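You operate a simulated robot arm through the tools that you are given. There is no shell and no other tool. Be economical: measure what you need, move in short steps, check, and stop when the job is done.

Carry out the task below with a simulated robot arm. There is one attempt and no reset: what you move stays moved.

Task
Clamp the first stand's plate, brush it, clear its vent and free it.
Fine: wire brush and steel pin, each back in its hole.

It is judged by the outcome, as a careful person would: the job done as asked, and still so three seconds after it is handed in. It fails if anything else is knocked over, pushed out of place, dropped, spilled or broken.

Robot
A 7-joint arm with a two-finger parallel gripper, fixed in place. Base frame: the origin is at the foot of the arm, x ahead of it, y to its left, z up. Units: m, rad, N and s.
With the tool pointing down near the work surface it reaches from about 0.22 to 0.58 m from the base axis. Its first joint turns from -1.152 to 1.152 rad. Payload 2.5 kg.
Tool frame: the origin (TCP) lies between the finger pads and is the grasp point; the fingertips stand 0.023 m ahead of it; z points along the fingers, y is the line along which they close. The gripper opens to 0.094 m. The fingers are 0.038 m wide and 0.01 m thick; the gripper's body (0.054 by 0.096 m) begins 0.039 m behind the TCP.
Orientation is that of the tool frame in the base frame, as a unit quaternion [x, y, z, w]. With the fingers straight down and closing along the base's y, the tool's x points along the base's -x, its y along +y and its z along -z.

Tools
- The arm moves only by the tool move_arm. Its argument "series" is one flat list of numbers, 7 for each row, row after row: the turn, a rotation vector about the tool's x, y, z in rad, then the shift along the tool's x, y, z in m, then the closure, from 0 (fully open) to 1 (shut). In form: [rx, ry, rz, tx, ty, tz, claw, rx, ry, rz, tx, ty, tz, claw, ...]. A call has 1 to 8 rows; each row shifts and turns the commanded pose from where the row before left it, along the tool's axes as they then stand. A row lasts 0.2 s, in which the tool goes at most 0.05 m and 0.15 rad; a call with a longer step from one row to the next is refused whole, and so is a gripper value outside its range. Where a pose cannot be reached the arm comes as near as it can. A force on the tool above 40 N (or 10 N above the force at the start of the call, whichever is more), or a blocked arm, ends the call early, and 0.2 s more pass. Each finger travels about 0.108 m/s and halts on what it meets, pressing with about 24 N; the grip force reading is that of the motor and also rises with nothing between the fingers. The clock runs only during rows and for 0.2 s after the last one: add rows that do not move to give the fingers time. It gives the time, the measured TCP pose, the force on the tool (base axes), the opening and the grip force at its end, in the units of the frame above (readings bear some noise), and new pictures: "show" is both (left out), scene, wrist or none.
- Cameras (640 x 400 px; columns grow to the right, rows downward): "scene" is fixed at [0.0573, -0.3897, 0.5487]; the picture's right is [0.99, 0.14, 0.00], its down [0.07, -0.54, -0.84] and it looks along [-0.12, 0.83, -0.54] (base axes); focal length 214 px, centre (320, 200). "wrist" rides on the gripper at [-0.039, 0, -0.044] in the tool frame; the picture's right is [0.00, -1.00, 0.00], its down [0.97, 0.00, -0.24] and it looks along [0.24, 0.00, 0.97] (tool axes); focal length 218 px, centre (320, 200). There is no depth. A picture from a camera that has moved, and an enlarged one, comes with that camera's place and axes in the base frame and with its lens.
- enlarge(camera, box): a new picture of the part [left, top, right, bottom] of that camera's present view, enlarged. The clock stands still meanwhile.
- sign_off(): hands the job in; it is judged then, once.

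Go step by step. Nothing tells you positions but the pictures and the camera data: compare them with the known pose of the tool, close in by small moves and look again before you grip or let go. The budget is 120 turns and 170 pictures, counting those below and the enlarged ones. Unless the task says otherwise, let go and move clear before handing in, and close with one line.

The tools are called after ">>>" by a JSON object that holds its "fn" and its "kwargs". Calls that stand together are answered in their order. move_arm: Moves the arm, as the interface text tells. Its arguments: {"type":"object","properties":{"series":{"type":"array"},"show":{"type":"string","enum":["both","scene","wrist","none"]}},"required":["series"]} The other tools are called the same way: enlarge (camera, box) takes an enlarged picture of a part of a camera's view; sign_off () hands the job in.

At the start:

```text
t: 0.0
ee_pos: [0.3841, 0.1188, 0.4765]
ee_rot: [0.0, 1.0, 0.0, 0.001]
wrist_force: [-0.2, 0.2, -0.2]
finger_gap: 0.0941
gripper_force: 0.0
```

scene: 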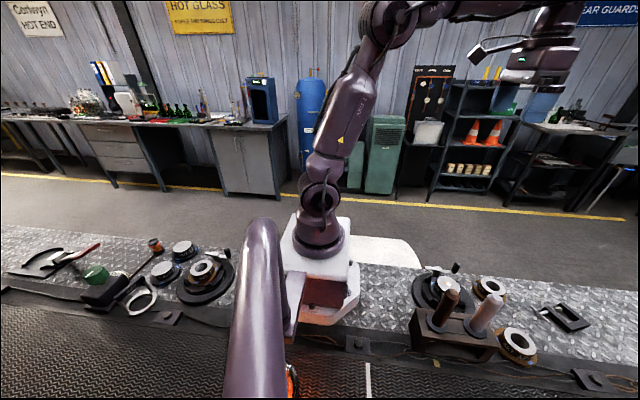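
wrist: 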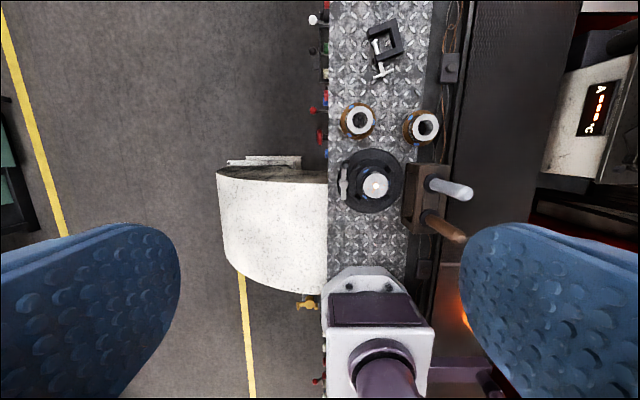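

I see a bench strip with a turntable-like stand, two ring pieces, a block holding two handled tools, and a C-clamp-like item to the right. I'll zoom in to identify everything before moving.

>>> {"fn": "enlarge", "kwargs": {"camera": "scene", "box": [390, 240, 630, 390]}}

>>> {"fn": "enlarge", "kwargs": {"camera": "scene", "box": [0, 220, 250, 376]}}

>>> {"fn": "enlarge", "kwargs": {"camera": "wrist", "box": [300, 0, 500, 280]}}

```text
2.67 times, centred on (510, 315) of scene
camera zoom: at [0.0573, -0.3897, 0.5487], right [0.99, 0.14, 0.0], down [0.07, -0.54, -0.84], along [-0.12, 0.83, -0.54], focal length 572 px, centre (-187, -107)
```

zoom: 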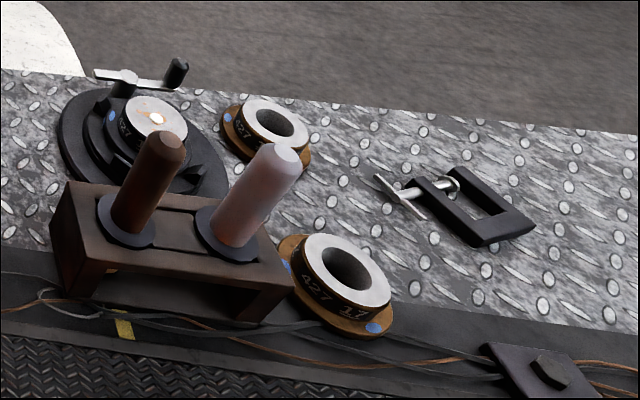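

```text
2.56 times, centred on (125, 298) of scene
camera zoom: at [0.0573, -0.3897, 0.5487], right [0.99, 0.14, 0.0], down [0.07, -0.54, -0.84], along [-0.12, 0.83, -0.54], focal length 549 px, centre (819, -51)
```

zoom: 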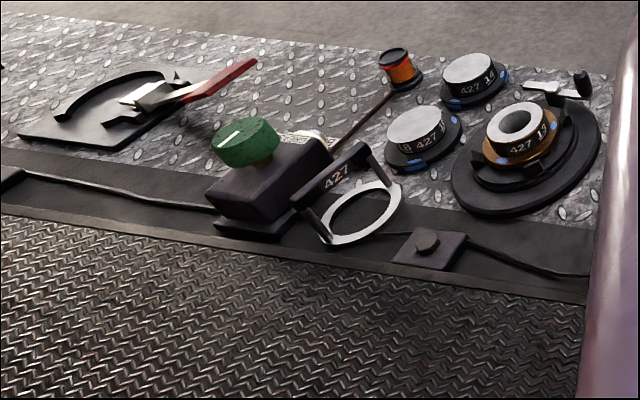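

```text
1.43 times, centred on (400, 140) of wrist
camera zoom: at [0.4237, 0.119, 0.5198], right [0.0, -1.0, 0.0], down [-0.97, 0.0, 0.24], along [-0.24, 0.0, -0.97], focal length 312 px, centre (206, 286)
```

zoom: 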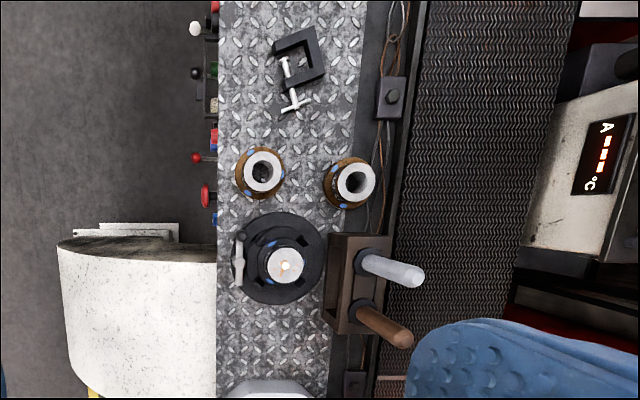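

The right-hand stand (about x 0.35, y 0.02) carries a disc and has a lever; the tool block stands in front of it. I'll lower the wrist camera above it for a closer look.

>>> {"fn": "move_arm", "kwargs": {"series": [0, 0, 0, 0, -0.016, 0.037, 0, 0, 0, 0, 0, -0.016, 0.037, 0, 0, 0, 0, 0, -0.016, 0.037, 0, 0, 0, 0, 0, -0.016, 0.037, 0, 0, 0, 0, 0, -0.016, 0.037, 0, 0, 0, 0, 0, -0.014, 0.035, 0]}}

```text
t: 1.4
ee_pos: [0.382, 0.0222, 0.2548]
ee_rot: [0.0, 1.0, -0.001, -0.001]
wrist_force: [0.5, -0.1, -0.1]
finger_gap: 0.0941
gripper_force: 0.2
camera wrist: at [0.4219, 0.0232, 0.2992], right [0.0, -1.0, 0.0], down [-0.97, 0.0, 0.24], along [-0.24, 0.0, -0.97], focal length 218 px, centre (320, 200)
```

scene: 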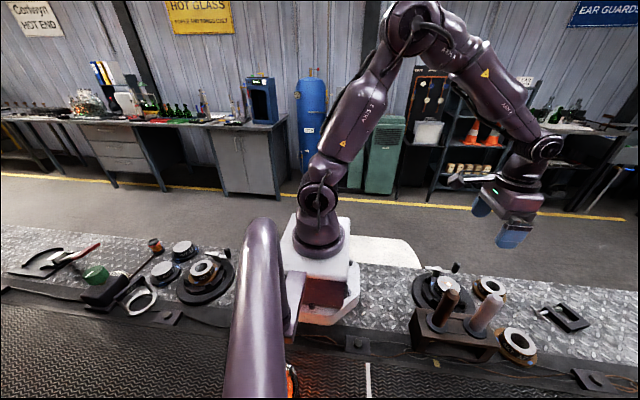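
wrist: 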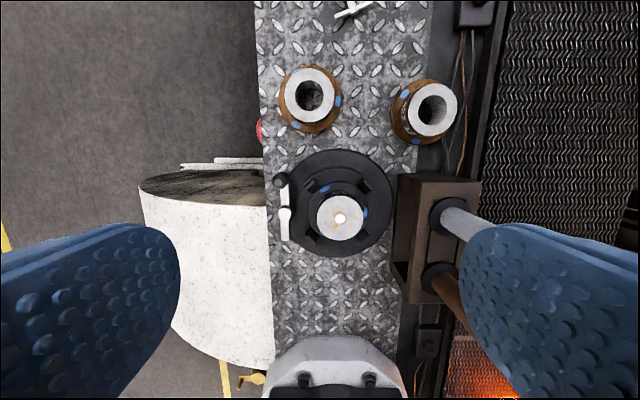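

The stand sits roughly mid-picture with a disc carrying a small central (bright) spot and a lever on its left. Zooming for detail.

>>> {"fn": "enlarge", "kwargs": {"camera": "wrist", "box": [260, 140, 400, 270]}}

>>> {"fn": "enlarge", "kwargs": {"camera": "scene", "box": [405, 255, 515, 355]}}

>>> {"fn": "enlarge", "kwargs": {"camera": "scene", "box": [140, 230, 250, 310]}}

```text
3.08 times, centred on (330, 205) of wrist
camera zoom: at [0.4219, 0.0232, 0.2992], right [0.0, -1.0, 0.0], down [-0.97, 0.0, 0.24], along [-0.24, 0.0, -0.97], focal length 672 px, centre (289, 185)
```

zoom: 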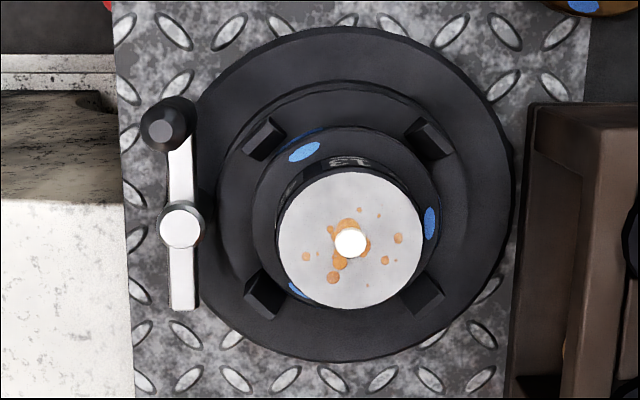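

```text
4.00 times, centred on (460, 305) of scene
camera zoom: at [0.0573, -0.3897, 0.5487], right [0.99, 0.14, 0.0], down [0.07, -0.54, -0.84], along [-0.12, 0.83, -0.54], focal length 858 px, centre (-240, -220)
```

zoom: 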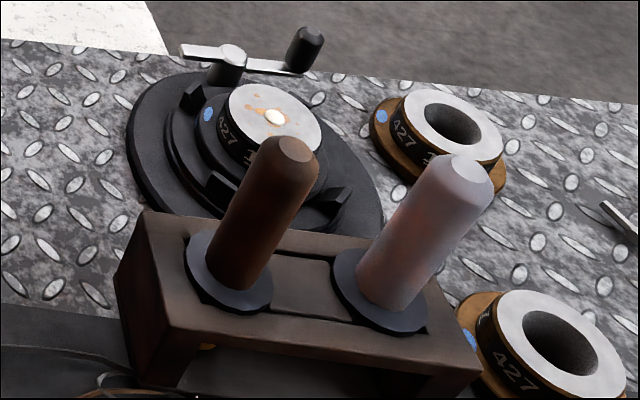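

```text
5.00 times, centred on (195, 270) of scene
camera zoom: at [0.0573, -0.3897, 0.5487], right [0.99, 0.14, 0.0], down [0.07, -0.54, -0.84], along [-0.12, 0.83, -0.54], focal length 1072 px, centre (945, -150)
```

zoom: 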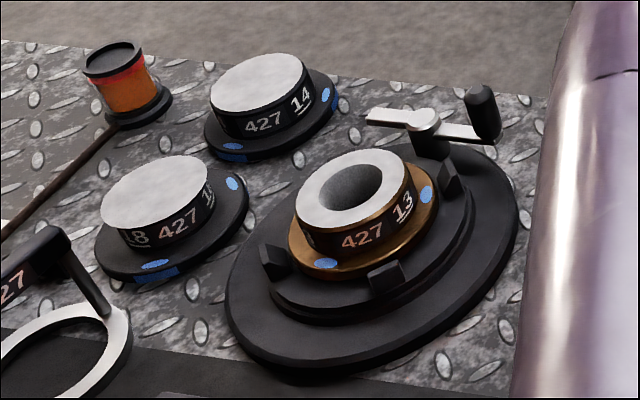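

The right stand has four jaws around a soiled plate with a white-plugged vent at its centre, and a crank (pivot ≈(0.340, 0.067), knob ≈(0.382, 0.066, z 0.064)). Next I look closely at the tool rack.

>>> {"fn": "enlarge", "kwargs": {"camera": "scene", "box": [400, 310, 500, 372]}}

>>> {"fn": "enlarge", "kwargs": {"camera": "wrist", "box": [380, 150, 500, 330]}}

```text
6.40 times, centred on (450, 341) of scene
camera zoom: at [0.0573, -0.3897, 0.5487], right [0.99, 0.14, 0.0], down [0.07, -0.54, -0.84], along [-0.12, 0.83, -0.54], focal length 1373 px, centre (-512, -702)
```

zoom: 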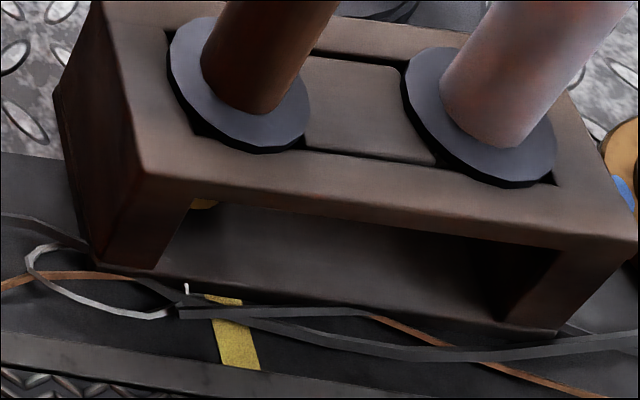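

```text
2.22 times, centred on (440, 240) of wrist
camera zoom: at [0.4219, 0.0232, 0.2992], right [0.0, -1.0, 0.0], down [-0.97, 0.0, 0.24], along [-0.24, 0.0, -0.97], focal length 485 px, centre (53, 111)
```

zoom: 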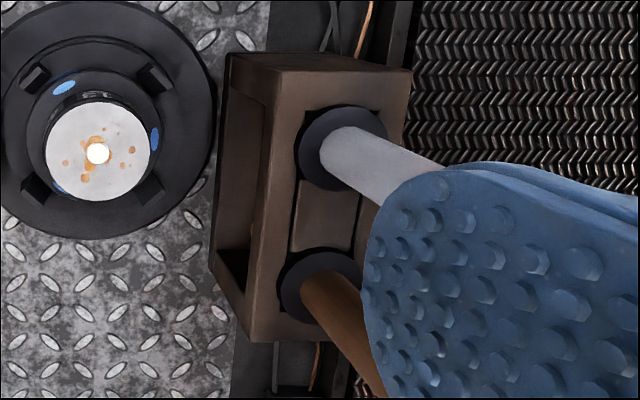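

Rack holes are near (0.271, -0.116) brown and (0.346, -0.113) grey, flanges at z≈0.08; the plate centre is about (0.341, 0.001) with top z≈0.062. I go above the crank knob to check alignment.

>>> {"fn": "move_arm", "kwargs": {"series": [0, 0, 0, 0, 0.015, 0.03, 0.4, 0, 0, 0, 0, 0.015, 0.045, 0.47, 0, 0, 0, 0, 0.014, 0.045, 0.47, 0, 0, 0, 0, 0, 0.01, 0.47]}}

```text
t: 2.4
ee_pos: [0.3823, 0.0679, 0.1268]
ee_rot: [0.0, 1.0, -0.001, -0.001]
wrist_force: [1.0, 0.1, 1.3]
finger_gap: 0.0497
gripper_force: 0.1
camera wrist: at [0.4228, 0.0685, 0.1692], right [0.0, -1.0, 0.0], down [-0.97, 0.0, 0.24], along [-0.24, 0.0, -0.97], focal length 218 px, centre (320, 200)
```

scene: 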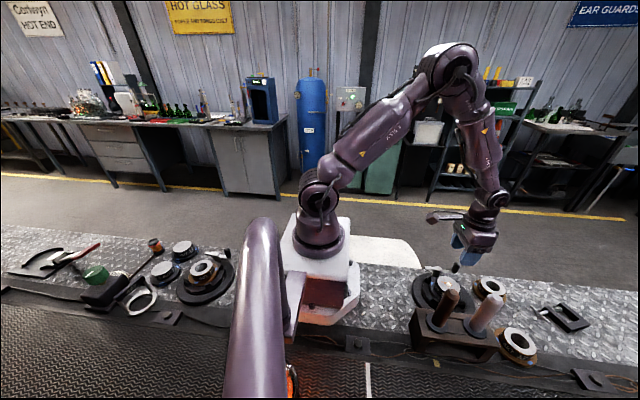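
wrist: 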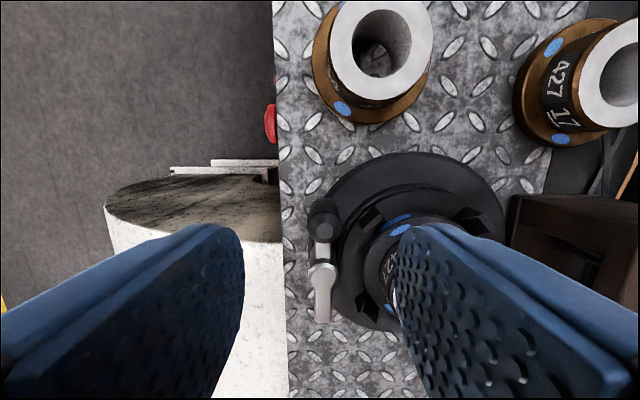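

>>> {"fn": "enlarge", "kwargs": {"camera": "wrist", "box": [270, 160, 430, 340]}}

>>> {"fn": "enlarge", "kwargs": {"camera": "scene", "box": [400, 215, 510, 305]}}

```text
2.22 times, centred on (350, 250) of wrist
camera zoom: at [0.4228, 0.0685, 0.1692], right [0.0, -1.0, 0.0], down [-0.97, 0.0, 0.24], along [-0.24, 0.0, -0.97], focal length 485 px, centre (253, 89)
```

zoom: 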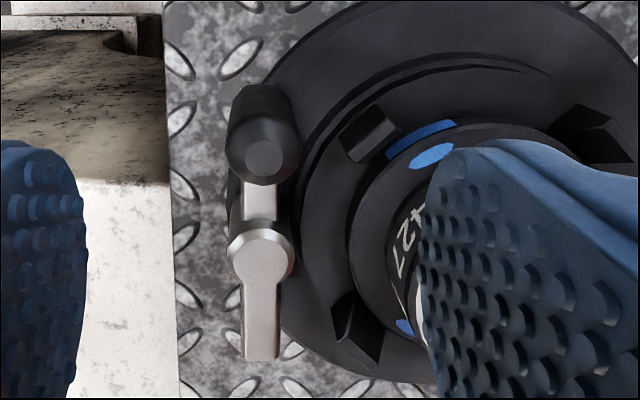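

```text
4.44 times, centred on (455, 260) of scene
camera zoom: at [0.0573, -0.3897, 0.5487], right [0.99, 0.14, 0.0], down [0.07, -0.54, -0.84], along [-0.12, 0.83, -0.54], focal length 953 px, centre (-280, -67)
```

zoom: 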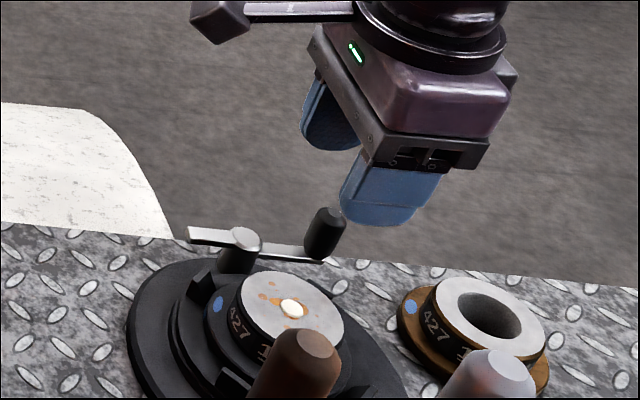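

The knob lies just under the gripper at about (0.386, 0.066), top z≈0.078. I narrow the fingers, lower around the knob and grip it.

>>> {"fn": "move_arm", "kwargs": {"series": [0, 0, 0, -0.003, -0.0017, 0.0, 0.68, 0, 0, 0, 0, 0, 0.0, 0.68, 0, 0, 0, 0, 0, 0.025, 0.68, 0, 0, 0, 0, 0, 0.023, 0.68]}}

```text
t: 3.4
ee_pos: [0.3859, 0.0662, 0.0769]
ee_rot: [0.0, 1.0, 0.001, 0.0]
wrist_force: [-0.3, 0.9, -0.4]
finger_gap: 0.0302
gripper_force: 0.1
camera wrist: at [0.4258, 0.0664, 0.1212], right [0.0, -1.0, 0.0], down [-0.97, 0.0, 0.24], along [-0.24, 0.0, -0.97], focal length 218 px, centre (320, 200)
```

scene: 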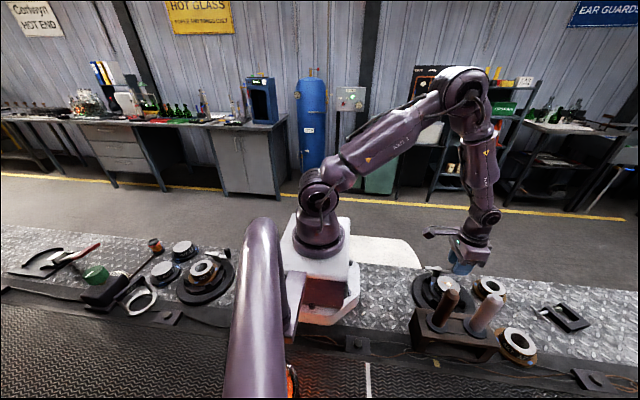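
wrist: 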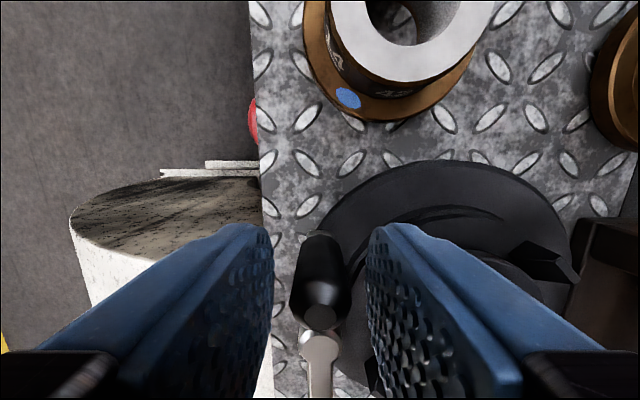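

Knob is centred between the pads. Closing on it.

>>> {"fn": "move_arm", "kwargs": {"series": [0, 0, 0, 0, 0, 0, 1, 0, 0, 0, 0, 0, 0, 1]}}

>>> {"fn": "enlarge", "kwargs": {"camera": "scene", "box": [400, 215, 510, 305]}}

```text
t: 4.0
ee_pos: [0.3863, 0.0666, 0.0775]
ee_rot: [0.0, 1.0, -0.001, 0.001]
wrist_force: [3.3, 0.3, -3.5]
finger_gap: 0.0162
gripper_force: 44.7
camera wrist: at [0.4259, 0.0664, 0.1212], right [0.0, -1.0, 0.0], down [-0.97, 0.0, 0.24], along [-0.24, 0.0, -0.97], focal length 218 px, centre (320, 200)
```

scene: 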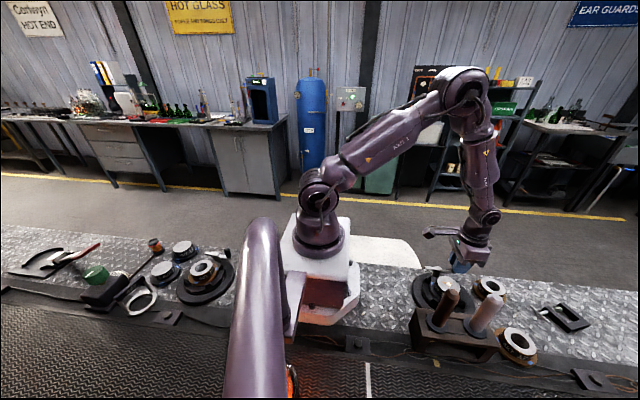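
wrist: 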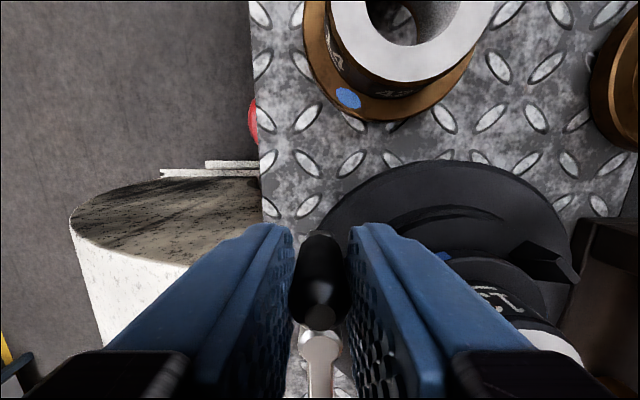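

```text
4.44 times, centred on (455, 260) of scene
camera zoom: at [0.0573, -0.3897, 0.5487], right [0.99, 0.14, 0.0], down [0.07, -0.54, -0.84], along [-0.12, 0.83, -0.54], focal length 953 px, centre (-280, -67)
```

zoom: 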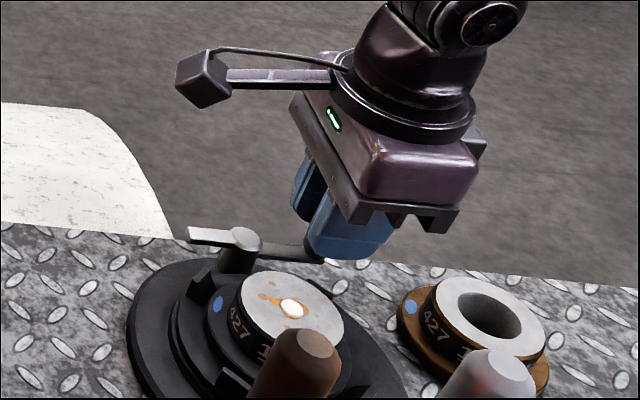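

Gripped. I test-turn the crank slightly anticlockwise (away from the plate), keeping the tool aligned with the crank arm.

>>> {"fn": "move_arm", "kwargs": {"series": [0, 0, -0.12, 0.0003, 0.005, 0, 1, 0, 0, -0.12, 0.0003, 0.005, 0, 1], "show": "wrist"}}

```text
t: 4.6
ee_pos: [0.3843, 0.0775, 0.0778]
ee_rot: [-0.121, 0.993, 0.0, 0.0]
wrist_force: [1.8, 0.0, -12.5]
finger_gap: 0.0164
gripper_force: 44.6
camera wrist: at [0.4235, 0.0866, 0.1212], right [0.24, -0.97, 0.0], down [-0.94, -0.23, 0.24], along [-0.23, -0.06, -0.97], focal length 218 px, centre (320, 200)
```

wrist: 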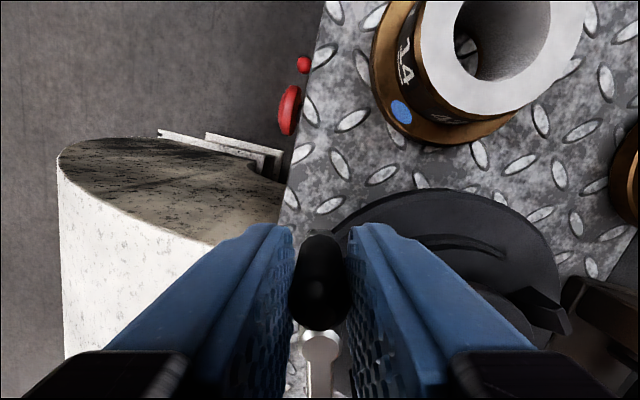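

The crank follows. Continue a few steps and check the jaws.

>>> {"fn": "move_arm", "kwargs": {"series": [0, 0, -0.12, 0.0003, 0.005, 0, 1, 0, 0, -0.12, 0.0003, 0.005, 0, 1, 0, 0, -0.12, 0.0003, 0.005, 0, 1], "show": "wrist"}}

>>> {"fn": "enlarge", "kwargs": {"camera": "scene", "box": [400, 215, 510, 305]}}

```text
t: 5.4
ee_pos: [0.3781, 0.0911, 0.078]
ee_rot: [-0.296, 0.955, 0.001, -0.002]
wrist_force: [-2.4, 5.4, -9.2]
finger_gap: 0.0164
gripper_force: 45.1
camera wrist: at [0.4114, 0.1141, 0.1212], right [0.57, -0.82, 0.0], down [-0.8, -0.55, 0.24], along [-0.2, -0.14, -0.97], focal length 218 px, centre (320, 200)
```

wrist: 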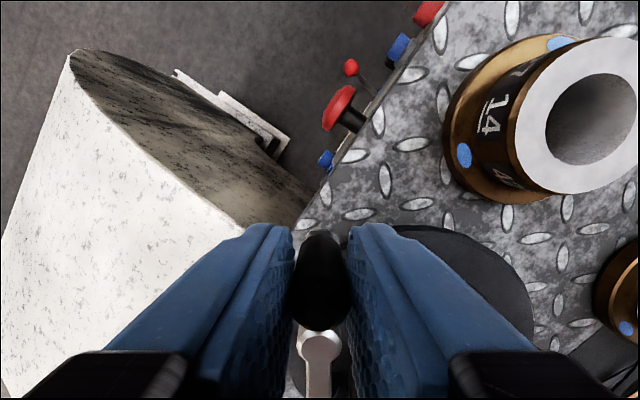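

```text
4.44 times, centred on (455, 260) of scene
camera zoom: at [0.0573, -0.3897, 0.5487], right [0.99, 0.14, 0.0], down [0.07, -0.54, -0.84], along [-0.12, 0.83, -0.54], focal length 953 px, centre (-280, -67)
```

zoom: 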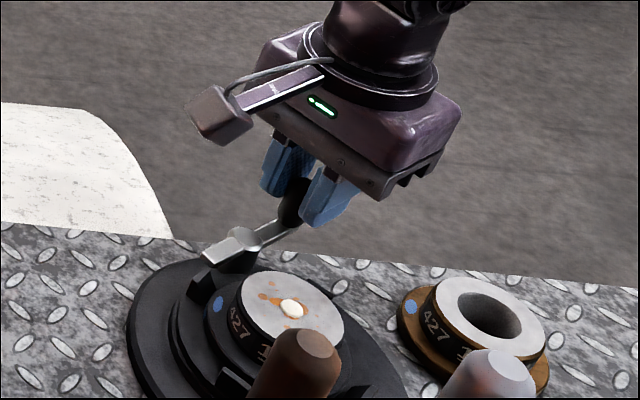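

Turning freely so far; continuing around.

>>> {"fn": "move_arm", "kwargs": {"series": [0, 0, -0.14, 0.0004, 0.0059, 0, 1, 0, 0, -0.14, 0.0004, 0.0059, 0, 1, 0, 0, -0.14, 0.0004, 0.0059, 0, 1, 0, 0, -0.14, 0.0004, 0.0059, 0, 1], "show": "none"}}

>>> {"fn": "enlarge", "kwargs": {"camera": "scene", "box": [400, 225, 490, 315]}}

```text
t: 6.4
ee_pos: [0.362, 0.1055, 0.0787]
ee_rot: [-0.55, 0.835, 0.0, 0.002]
wrist_force: [8.7, 12.2, -26.6]
finger_gap: 0.0167
gripper_force: 44.8
```

```text
4.44 times, centred on (445, 270) of scene
camera zoom: at [0.0574, -0.3897, 0.5487], right [0.99, 0.14, 0.0], down [0.07, -0.54, -0.84], along [-0.12, 0.83, -0.54], focal length 953 px, centre (-236, -111)
```

zoom: 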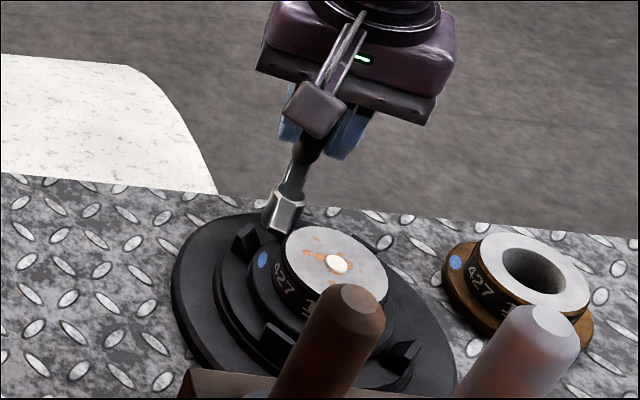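

Force is growing in z and the tool is riding up a little; I check whether the jaws have moved.

>>> {"fn": "enlarge", "kwargs": {"camera": "scene", "box": [412, 265, 472, 315]}}

>>> {"fn": "enlarge", "kwargs": {"camera": "wrist", "box": [240, 180, 640, 400]}}

```text
8.00 times, centred on (442, 290) of scene
camera zoom: at [0.0574, -0.3897, 0.5487], right [0.99, 0.14, 0.0], down [0.07, -0.54, -0.84], along [-0.12, 0.83, -0.54], focal length 1716 px, centre (-656, -520)
```

zoom: 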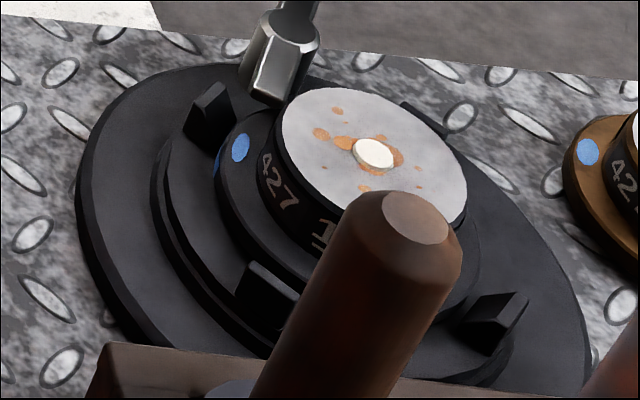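

```text
1.60 times, centred on (440, 290) of wrist
camera zoom: at [0.3785, 0.1419, 0.1218], right [0.92, -0.4, 0.0], down [-0.38, -0.89, 0.24], along [-0.09, -0.22, -0.97], focal length 349 px, centre (128, 56)
```

zoom: 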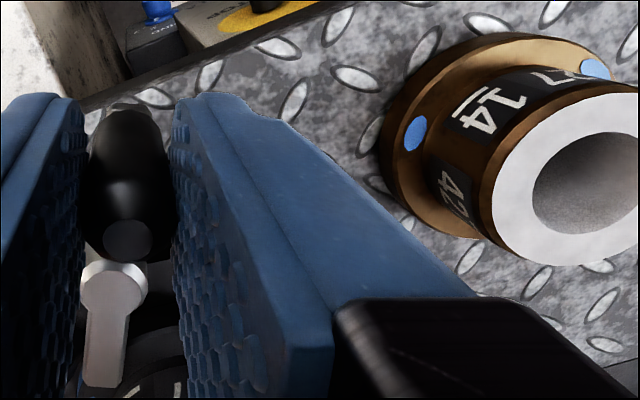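

No visible jaw motion yet. I relieve the vertical strain by raising the command slightly and continue the turn.

>>> {"fn": "move_arm", "kwargs": {"series": [0, 0, 0, 0, 0, -0.0015, 1, 0, 0, 0, 0, 0, 0, 1], "show": "none"}}

```text
t: 7.0
ee_pos: [0.3618, 0.1047, 0.079]
ee_rot: [-0.548, 0.836, 0.0, 0.0]
wrist_force: [9.7, 10.9, -32.3]
finger_gap: 0.0162
gripper_force: 44.3
```

Raising made it worse, so the tool should go slightly lower instead. Lower 3 mm and re-read.

>>> {"fn": "move_arm", "kwargs": {"series": [0, 0, 0, 0, 0, 0.003, 1, 0, 0, 0, 0, 0, 0, 1], "show": "none"}}

```text
t: 7.6
ee_pos: [0.3646, 0.1042, 0.0788]
ee_rot: [-0.547, 0.837, -0.003, 0.002]
wrist_force: [-1.4, -4.3, 34.7]
finger_gap: 0.0164
gripper_force: 44.7
```

>>> {"fn": "move_arm", "kwargs": {"series": [0, 0, 0, 0, 0, -0.0015, 1, 0, 0, -0.14, 0.0004, 0.0059, 0, 1, 0, 0, -0.14, 0.0004, 0.0059, 0, 1, 0, 0, -0.14, 0.0004, 0.0059, 0, 1], "show": "none"}}

>>> {"fn": "enlarge", "kwargs": {"camera": "scene", "box": [412, 265, 472, 315]}}

```text
t: 8.6
ee_pos: [0.3442, 0.1109, 0.08]
ee_rot: [0.712, -0.702, -0.001, -0.002]
wrist_force: [6.1, 10.3, 10.6]
finger_gap: 0.016
gripper_force: 44.9
```

```text
8.00 times, centred on (442, 290) of scene
camera zoom: at [0.0572, -0.3897, 0.5487], right [0.99, 0.14, 0.0], down [0.07, -0.54, -0.84], along [-0.12, 0.83, -0.54], focal length 1716 px, centre (-656, -520)
```

zoom: 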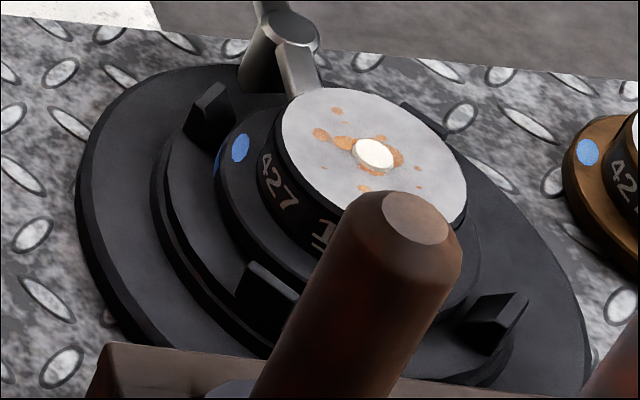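

Crank at ~90°, no jaw motion visible yet and no stop. Continue.

>>> {"fn": "move_arm", "kwargs": {"series": [0, 0, -0.14, 0.0004, 0.006, 0, 1, 0, 0, -0.14, 0.0004, 0.006, 0, 1, 0, 0, -0.14, 0.0004, 0.006, 0, 1, 0, 0, -0.14, 0.0004, 0.006, 0, 1], "show": "none"}}

>>> {"fn": "enlarge", "kwargs": {"camera": "scene", "box": [412, 265, 472, 315]}}

```text
t: 9.1
ee_pos: [0.3397, 0.1099, 0.0799]
ee_rot: [0.773, -0.634, 0.002, -0.007]
wrist_force: [5.3, 0.7, -5.3]
finger_gap: 0.0166
gripper_force: 45.2
stopped in row 2: the force on the tool passed its limit (the readings are from after the stop); the commanded pose is now the measured one
```

```text
8.00 times, centred on (442, 290) of scene
camera zoom: at [0.0573, -0.3897, 0.5487], right [0.99, 0.14, 0.0], down [0.07, -0.54, -0.84], along [-0.12, 0.83, -0.54], focal length 1716 px, centre (-656, -520)
```

zoom: 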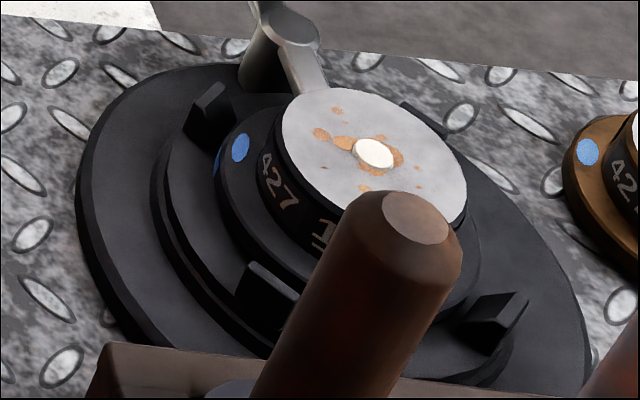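

The crank hits a stop near 95°, with its short tail now swung over the plate's flange. I look closer at that.

>>> {"fn": "enlarge", "kwargs": {"camera": "scene", "box": [425, 250, 470, 285]}}

>>> {"fn": "enlarge", "kwargs": {"camera": "wrist", "box": [220, 200, 420, 400]}}

```text
11.43 times, centred on (448, 268) of scene
camera zoom: at [0.0573, -0.3897, 0.5487], right [0.99, 0.14, 0.0], down [0.07, -0.54, -0.84], along [-0.12, 0.83, -0.54], focal length 2451 px, centre (-1137, -571)
```

zoom: 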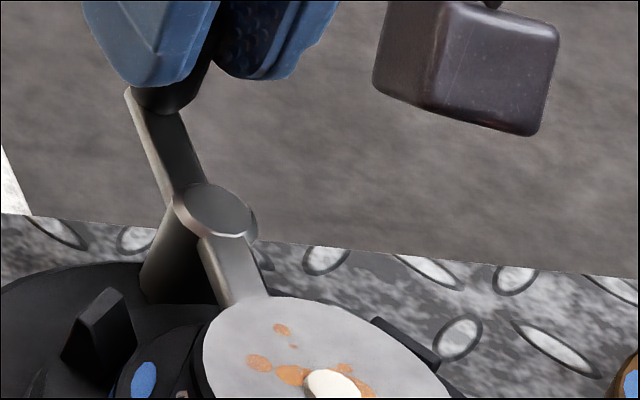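

```text
2.00 times, centred on (320, 300) of wrist
camera zoom: at [0.3327, 0.1481, 0.1224], right [0.98, 0.2, 0.01], down [0.19, -0.95, 0.23], along [0.06, -0.23, -0.97], focal length 436 px, centre (320, 0)
```

zoom: 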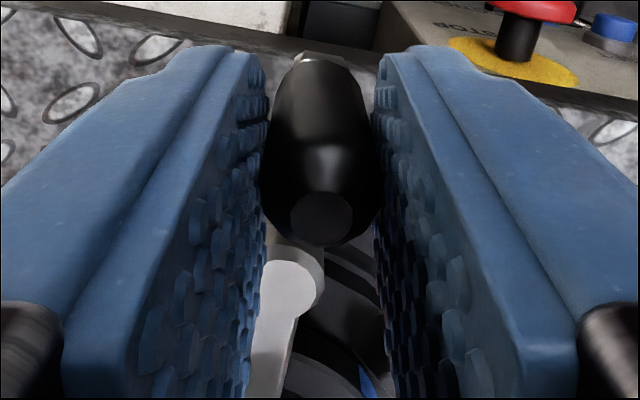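

The tool has over-rotated a few degrees relative to the crank, which sits at about 90°. I push a little more tangentially to confirm a hard stop.

>>> {"fn": "move_arm", "kwargs": {"series": [0, 0, 0.1, 0, 0, 0, 1, 0, 0, 0, 0, 0.0015, 0, 1, 0, 0, 0, 0, 0.0015, 0, 1], "show": "none"}}

```text
t: 9.9
ee_pos: [0.3397, 0.1098, 0.0781]
ee_rot: [0.741, -0.672, 0.002, -0.011]
wrist_force: [30.3, 5.3, -23.3]
finger_gap: 0.0166
gripper_force: 44.9
```

That's a hard stop: the crank is fully turned. I relieve the push, release and rise to view the stand.

>>> {"fn": "move_arm", "kwargs": {"series": [0, 0, 0, 0, -0.003, -0.001, 1, 0, 0, 0, 0, 0, 0, 0.68, 0, 0, 0, 0, 0, 0, 0.68, 0, 0, 0, 0, 0, -0.04, 0.68, 0, 0, 0, 0, 0, -0.05, 0.68, 0, 0, 0, 0.02, 0, -0.05, 0.5, 0, 0, 0, 0.04, 0, 0, 0.5]}}

>>> {"fn": "enlarge", "kwargs": {"camera": "wrist", "box": [220, 130, 420, 330]}}

>>> {"fn": "enlarge", "kwargs": {"camera": "scene", "box": [412, 250, 482, 315]}}

```text
refused: row 6 steps farther than a row can; nothing moved
```

```text
2.00 times, centred on (320, 230) of wrist
camera zoom: at [0.336, 0.1489, 0.1226], right [1.0, 0.1, 0.02], down [0.09, -0.97, 0.23], along [0.04, -0.23, -0.97], focal length 436 px, centre (320, 140)
```

zoom: 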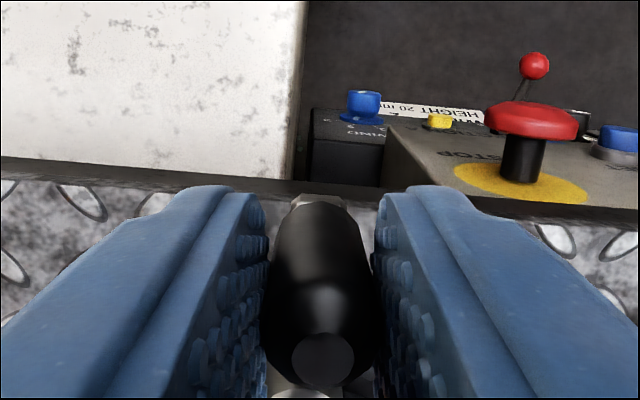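

```text
6.15 times, centred on (447, 282) of scene
camera zoom: at [0.0574, -0.3897, 0.5487], right [0.99, 0.14, 0.0], down [0.07, -0.54, -0.84], along [-0.12, 0.83, -0.54], focal length 1320 px, centre (-462, -308)
```

zoom: 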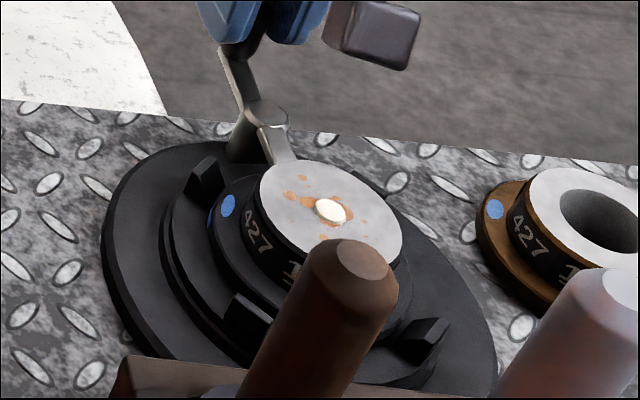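

>>> {"fn": "move_arm", "kwargs": {"series": [0, 0, 0, 0, -0.003, -0.001, 1, 0, 0, 0, 0, 0, 0, 0.68, 0, 0, 0, 0, 0, 0, 0.68, 0, 0, 0, 0, 0, -0.04, 0.68, 0, 0, 0, 0, 0, -0.05, 0.68, 0, 0, 0, 0, 0, -0.05, 0.5, 0, 0, 0, 0.045, 0, 0, 0.5]}}

>>> {"fn": "enlarge", "kwargs": {"camera": "wrist", "box": [240, 150, 400, 310]}}

>>> {"fn": "enlarge", "kwargs": {"camera": "scene", "box": [412, 250, 482, 315]}}

```text
t: 11.5
ee_pos: [0.3438, 0.0644, 0.2185]
ee_rot: [0.741, -0.671, 0.001, -0.007]
wrist_force: [0.4, -0.7, -0.2]
finger_gap: 0.0469
gripper_force: 0.1
camera wrist: at [0.3407, 0.1033, 0.2621], right [0.99, 0.1, 0.01], down [0.09, -0.97, 0.23], along [0.03, -0.23, -0.97], focal length 218 px, centre (320, 200)
```

scene: 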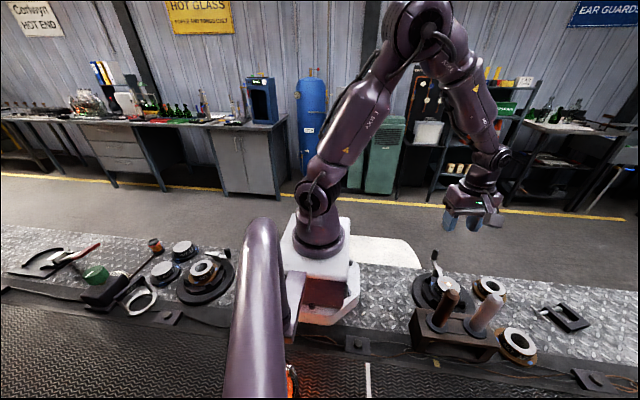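
wrist: 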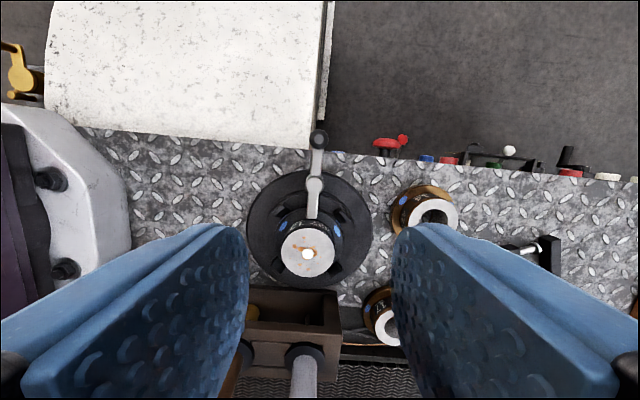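

```text
2.50 times, centred on (320, 230) of wrist
camera zoom: at [0.3407, 0.1033, 0.2621], right [0.99, 0.1, 0.01], down [0.09, -0.97, 0.23], along [0.03, -0.23, -0.97], focal length 546 px, centre (320, 125)
```

zoom: 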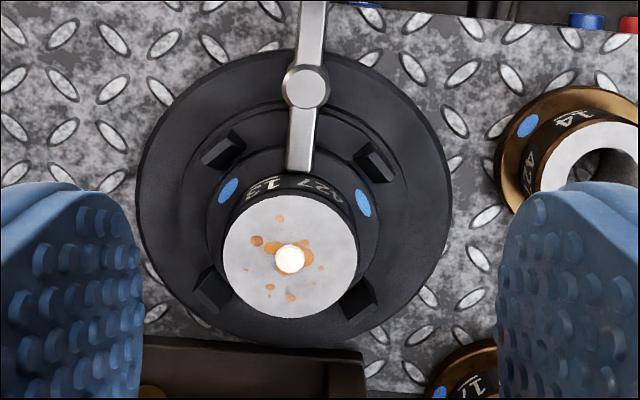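

```text
6.15 times, centred on (447, 282) of scene
camera zoom: at [0.0573, -0.3897, 0.5487], right [0.99, 0.14, 0.0], down [0.07, -0.54, -0.84], along [-0.12, 0.83, -0.54], focal length 1320 px, centre (-462, -308)
```

zoom: 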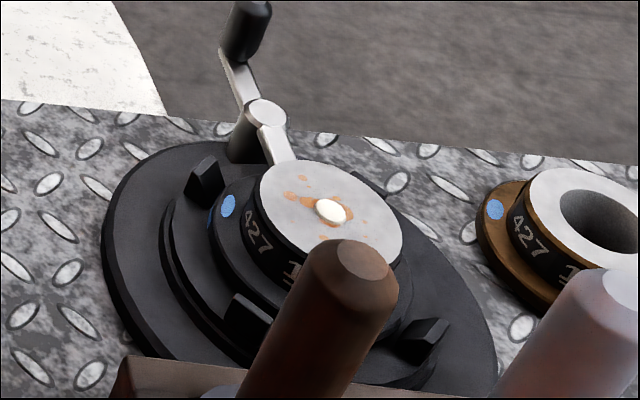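

The crank's tail now sits over the plate's flange like a swing clamp — clamped. Bristles show under the brown handle, so brown is the wire brush. I rotate the tool back to its original heading.

>>> {"fn": "move_arm", "kwargs": {"series": [0, 0, 0.149, 0, 0, 0, 0.5, 0, 0, 0.149, 0, 0, 0, 0.5, 0, 0, 0.149, 0, 0, 0, 0.5, 0, 0, 0.149, 0, 0, 0, 0.5, 0, 0, 0.149, 0, 0, 0, 0.5, 0, 0, 0.149, 0, 0, 0, 0.5, 0, 0, 0.149, 0, 0, 0, 0.5, 0, 0, 0.149, 0, 0, -0.03, 0.5], "show": "none"}}

>>> {"fn": "move_arm", "kwargs": {"series": [0, 0, 0.119, 0, 0, 0, 0.5, 0, 0, 0.119, 0, 0, 0, 0.5, 0, 0, 0.119, 0, 0, 0, 0.5, 0, 0, 0.119, 0, 0, 0, 0.5, 0, 0, 0, 0, 0, 0, 0.5], "show": "none"}}

```text
t: 13.3
ee_pos: [0.3427, 0.0645, 0.2483]
ee_rot: [-0.235, 0.972, 0.004, 0.007]
wrist_force: [-0.6, -1.3, -1.2]
finger_gap: 0.0468
gripper_force: 0.1
```

```text
t: 14.5
ee_pos: [0.3424, 0.0638, 0.2482]
ee_rot: [0.0, 1.0, 0.004, 0.005]
wrist_force: [-0.7, -0.6, -0.1]
finger_gap: 0.0468
gripper_force: 0.1
```

Heading restored; I fix the small tilt and move above the brown handle.

>>> {"fn": "move_arm", "kwargs": {"series": [0.008, 0.01, 0, 0, 0, 0, 0.4, 0, 0, 0, 0.018, -0.045, 0, 0.4, 0, 0, 0, 0.018, -0.045, 0, 0.4, 0, 0, 0, 0.018, -0.045, 0, 0.4, 0, 0, 0, 0.016, -0.045, 0, 0.4, 0, 0, 0, 0, 0, 0, 0.4]}}

```text
t: 15.9
ee_pos: [0.269, -0.115, 0.2491]
ee_rot: [0.0, 1.0, 0.001, 0.001]
wrist_force: [0.4, 0.2, -0.2]
finger_gap: 0.0566
gripper_force: 0.1
camera wrist: at [0.3096, -0.1157, 0.2927], right [0.0, -1.0, 0.0], down [-0.97, 0.0, 0.24], along [-0.24, 0.0, -0.97], focal length 218 px, centre (320, 200)
```

scene: 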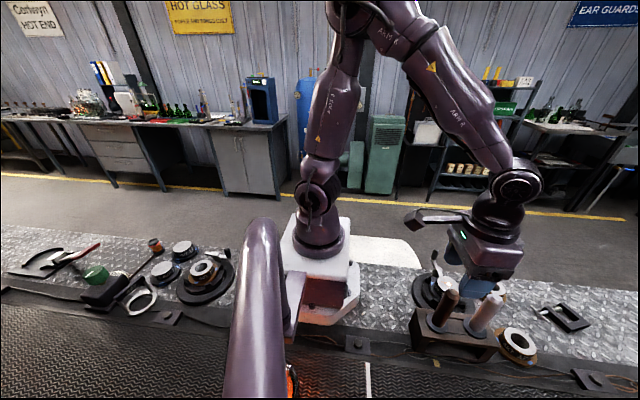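
wrist: 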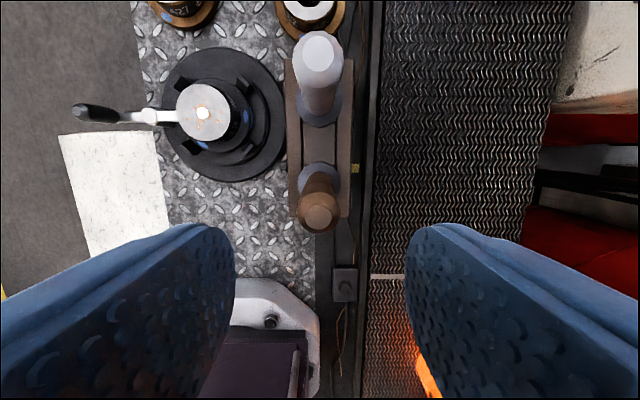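

The brown handle is centred at about (0.273, -0.115). Descend around it and check.

>>> {"fn": "move_arm", "kwargs": {"series": [0, 0, 0, -0.0035, 0, 0.03, 0.4, 0, 0, 0, 0, 0, 0.035, 0.4, 0, 0, 0, 0, 0, 0.031, 0.4, 0, 0, 0, 0, 0, 0, 0.4]}}

>>> {"fn": "enlarge", "kwargs": {"camera": "scene", "box": [400, 240, 520, 350]}}

```text
t: 16.9
ee_pos: [0.2761, -0.1156, 0.1514]
ee_rot: [-0.001, 1.0, 0.0, 0.001]
wrist_force: [-0.1, -0.7, -1.3]
finger_gap: 0.0566
gripper_force: 0.0
camera wrist: at [0.3158, -0.1147, 0.1957], right [0.0, -1.0, 0.0], down [-0.97, 0.0, 0.24], along [-0.24, 0.0, -0.97], focal length 218 px, centre (320, 200)
```

scene: 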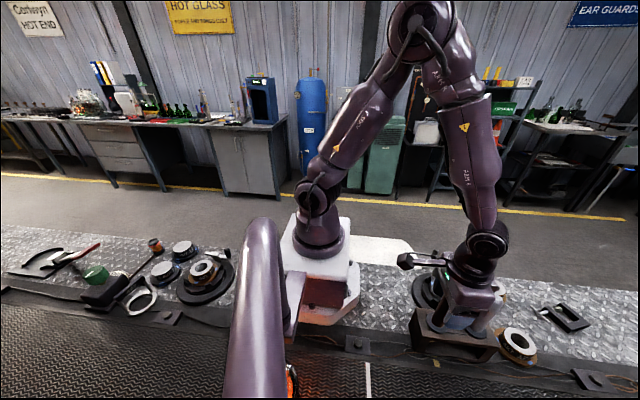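
wrist: 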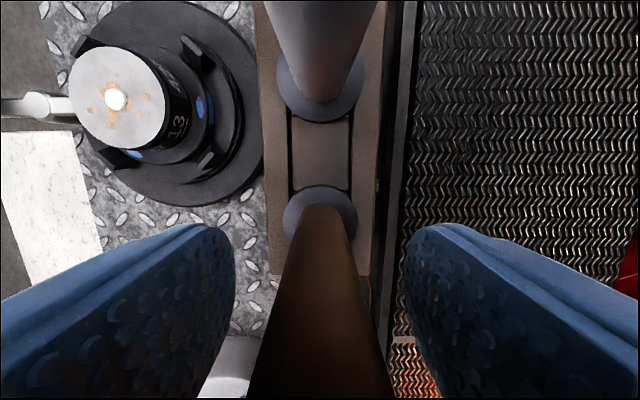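

```text
3.64 times, centred on (460, 295) of scene
camera zoom: at [0.0573, -0.3897, 0.5487], right [0.99, 0.14, 0.0], down [0.07, -0.54, -0.84], along [-0.12, 0.83, -0.54], focal length 780 px, centre (-189, -146)
```

zoom: 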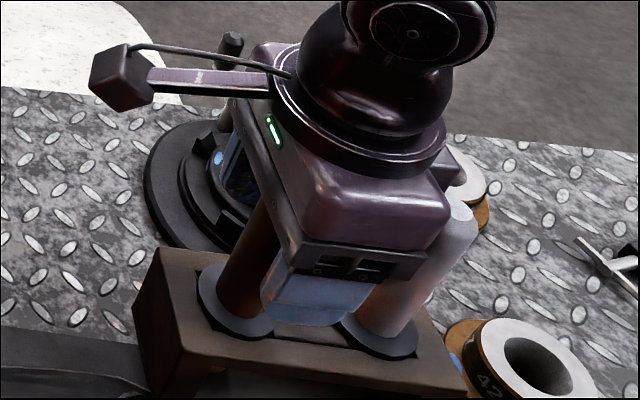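

Handle is centred (x≈0.274). Closing on it.

>>> {"fn": "move_arm", "kwargs": {"series": [0, 0, 0, 0, 0, 0, 1, 0, 0, 0, 0, 0, 0, 1, 0, 0, 0, 0, 0, 0, 1], "show": "none"}}

>>> {"fn": "move_arm", "kwargs": {"series": [0, 0, 0, 0, 0, -0.02, 1, 0, 0, 0, 0, 0, -0.02, 1]}}

```text
t: 17.7
ee_pos: [0.2758, -0.1161, 0.1532]
ee_rot: [-0.001, 1.0, 0.001, 0.001]
wrist_force: [-0.1, 0.2, -0.3]
finger_gap: 0.0241
gripper_force: 24.1
```

```text
t: 18.3
ee_pos: [0.2756, -0.1154, 0.1926]
ee_rot: [-0.001, 1.0, 0.001, 0.0]
wrist_force: [-0.3, -0.2, -0.4]
finger_gap: 0.024
gripper_force: 23.9
camera wrist: at [0.3145, -0.1154, 0.2362], right [0.0, -1.0, 0.0], down [-0.97, 0.0, 0.24], along [-0.24, 0.0, -0.97], focal length 218 px, centre (320, 200)
```

scene: 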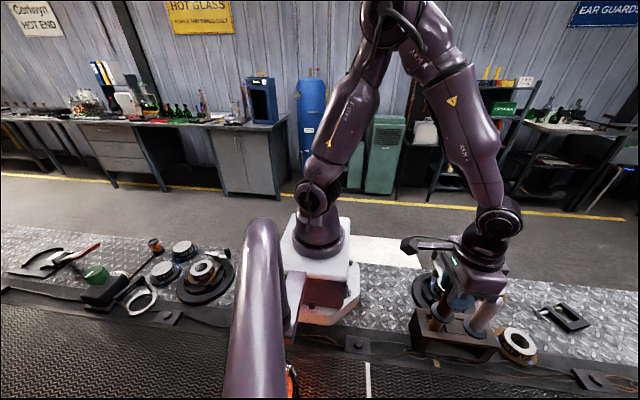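
wrist: 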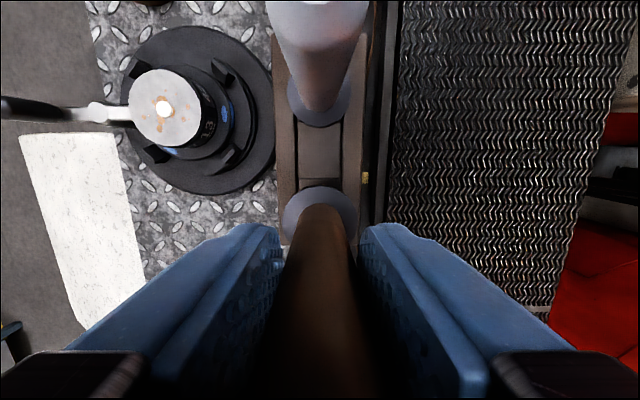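

It lifts cleanly with its flange. Lift further to free it from the rack and see the tip.

>>> {"fn": "move_arm", "kwargs": {"series": [0, 0, 0, 0, 0, -0.03, 1, 0, 0, 0, 0, 0, -0.03, 1, 0, 0, 0, 0, 0, -0.03, 1], "show": "scene"}}

>>> {"fn": "enlarge", "kwargs": {"camera": "scene", "box": [400, 210, 520, 350]}}

```text
t: 19.1
ee_pos: [0.2752, -0.1152, 0.2839]
ee_rot: [0.0, 1.0, 0.001, 0.0]
wrist_force: [-0.1, -0.6, -0.4]
finger_gap: 0.0242
gripper_force: 24.3
```

scene: 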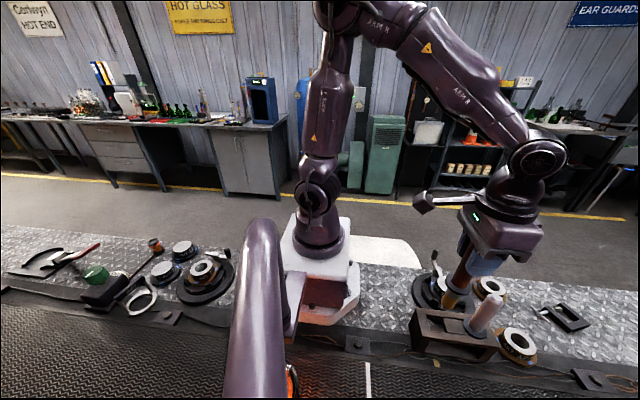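

```text
2.86 times, centred on (460, 280) of scene
camera zoom: at [0.0573, -0.3897, 0.5487], right [0.99, 0.14, 0.0], down [0.07, -0.54, -0.84], along [-0.12, 0.83, -0.54], focal length 613 px, centre (-80, -29)
```

zoom: 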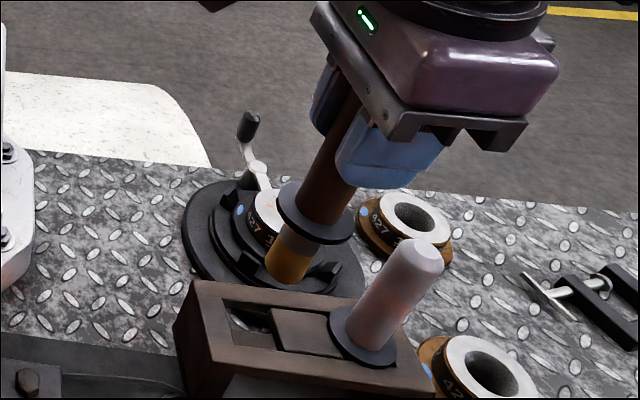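

The brush (brass bristles, tip ≈0.143 below TCP) is out. Plate centre is consistently (0.341, 0.000), top z≈0.062. I move the brush over the plate, about 1 cm above it.

>>> {"fn": "move_arm", "kwargs": {"series": [0, 0, 0, -0.022, 0.038, 0, 1, 0, 0, 0, -0.022, 0.038, 0, 1, 0, 0, 0, -0.022, 0.039, 0, 1, 0, 0, 0, 0, 0, 0.03, 1, 0, 0, 0, 0, 0, 0.036, 1, 0, 0, 0, 0, 0, 0, 1]}}

>>> {"fn": "enlarge", "kwargs": {"camera": "scene", "box": [410, 230, 500, 320]}}

```text
t: 20.5
ee_pos: [0.3401, -0.0019, 0.2188]
ee_rot: [0.0, 1.0, 0.001, 0.0]
wrist_force: [0.2, 0.1, -0.7]
finger_gap: 0.0243
gripper_force: 23.7
camera wrist: at [0.3797, -0.0014, 0.2621], right [0.0, -1.0, 0.0], down [-0.97, 0.0, 0.24], along [-0.24, 0.0, -0.97], focal length 218 px, centre (320, 200)
```

scene: 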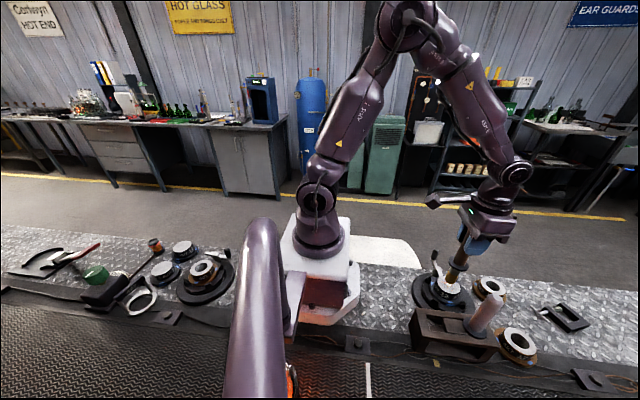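
wrist: 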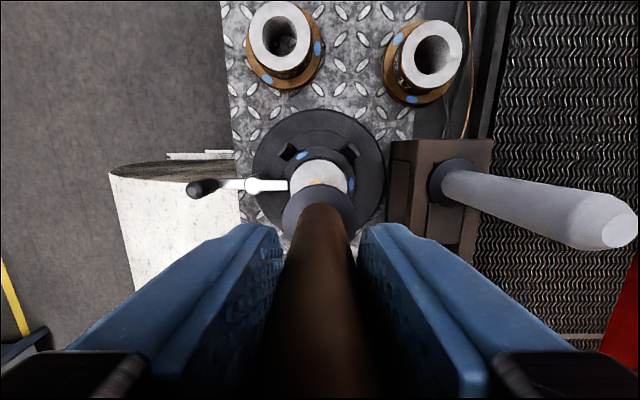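

```text
4.44 times, centred on (455, 275) of scene
camera zoom: at [0.0573, -0.3897, 0.5487], right [0.99, 0.14, 0.0], down [0.07, -0.54, -0.84], along [-0.12, 0.83, -0.54], focal length 953 px, centre (-280, -133)
```

zoom: 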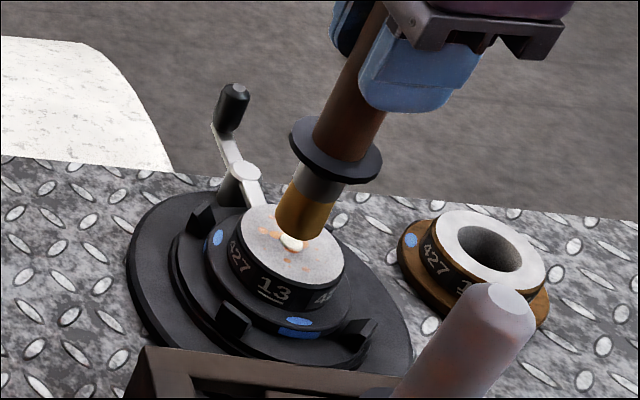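

Brush hovers ~1 cm above. Lower gently until a light contact force appears, off the vent.

>>> {"fn": "move_arm", "kwargs": {"series": [0, 0, 0, 0.012, 0, 0.006, 1, 0, 0, 0, 0, 0, 0.004, 1, 0, 0, 0, 0, 0, 0.002, 1, 0, 0, 0, 0, 0, 0, 1], "show": "none"}}

>>> {"fn": "enlarge", "kwargs": {"camera": "scene", "box": [420, 250, 480, 310]}}

```text
t: 21.5
ee_pos: [0.3282, -0.0021, 0.2054]
ee_rot: [-0.001, 1.0, 0.001, 0.001]
wrist_force: [-0.9, 0.2, -1.1]
finger_gap: 0.0242
gripper_force: 24.0
```

```text
6.67 times, centred on (450, 280) of scene
camera zoom: at [0.0573, -0.3897, 0.5487], right [0.99, 0.14, 0.0], down [0.07, -0.54, -0.84], along [-0.12, 0.83, -0.54], focal length 1430 px, centre (-547, -333)
```

zoom: 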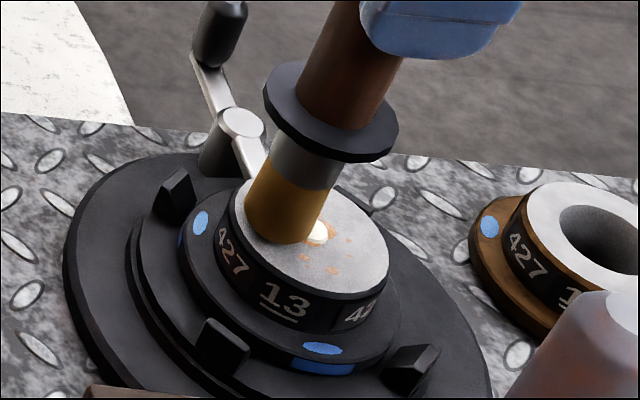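

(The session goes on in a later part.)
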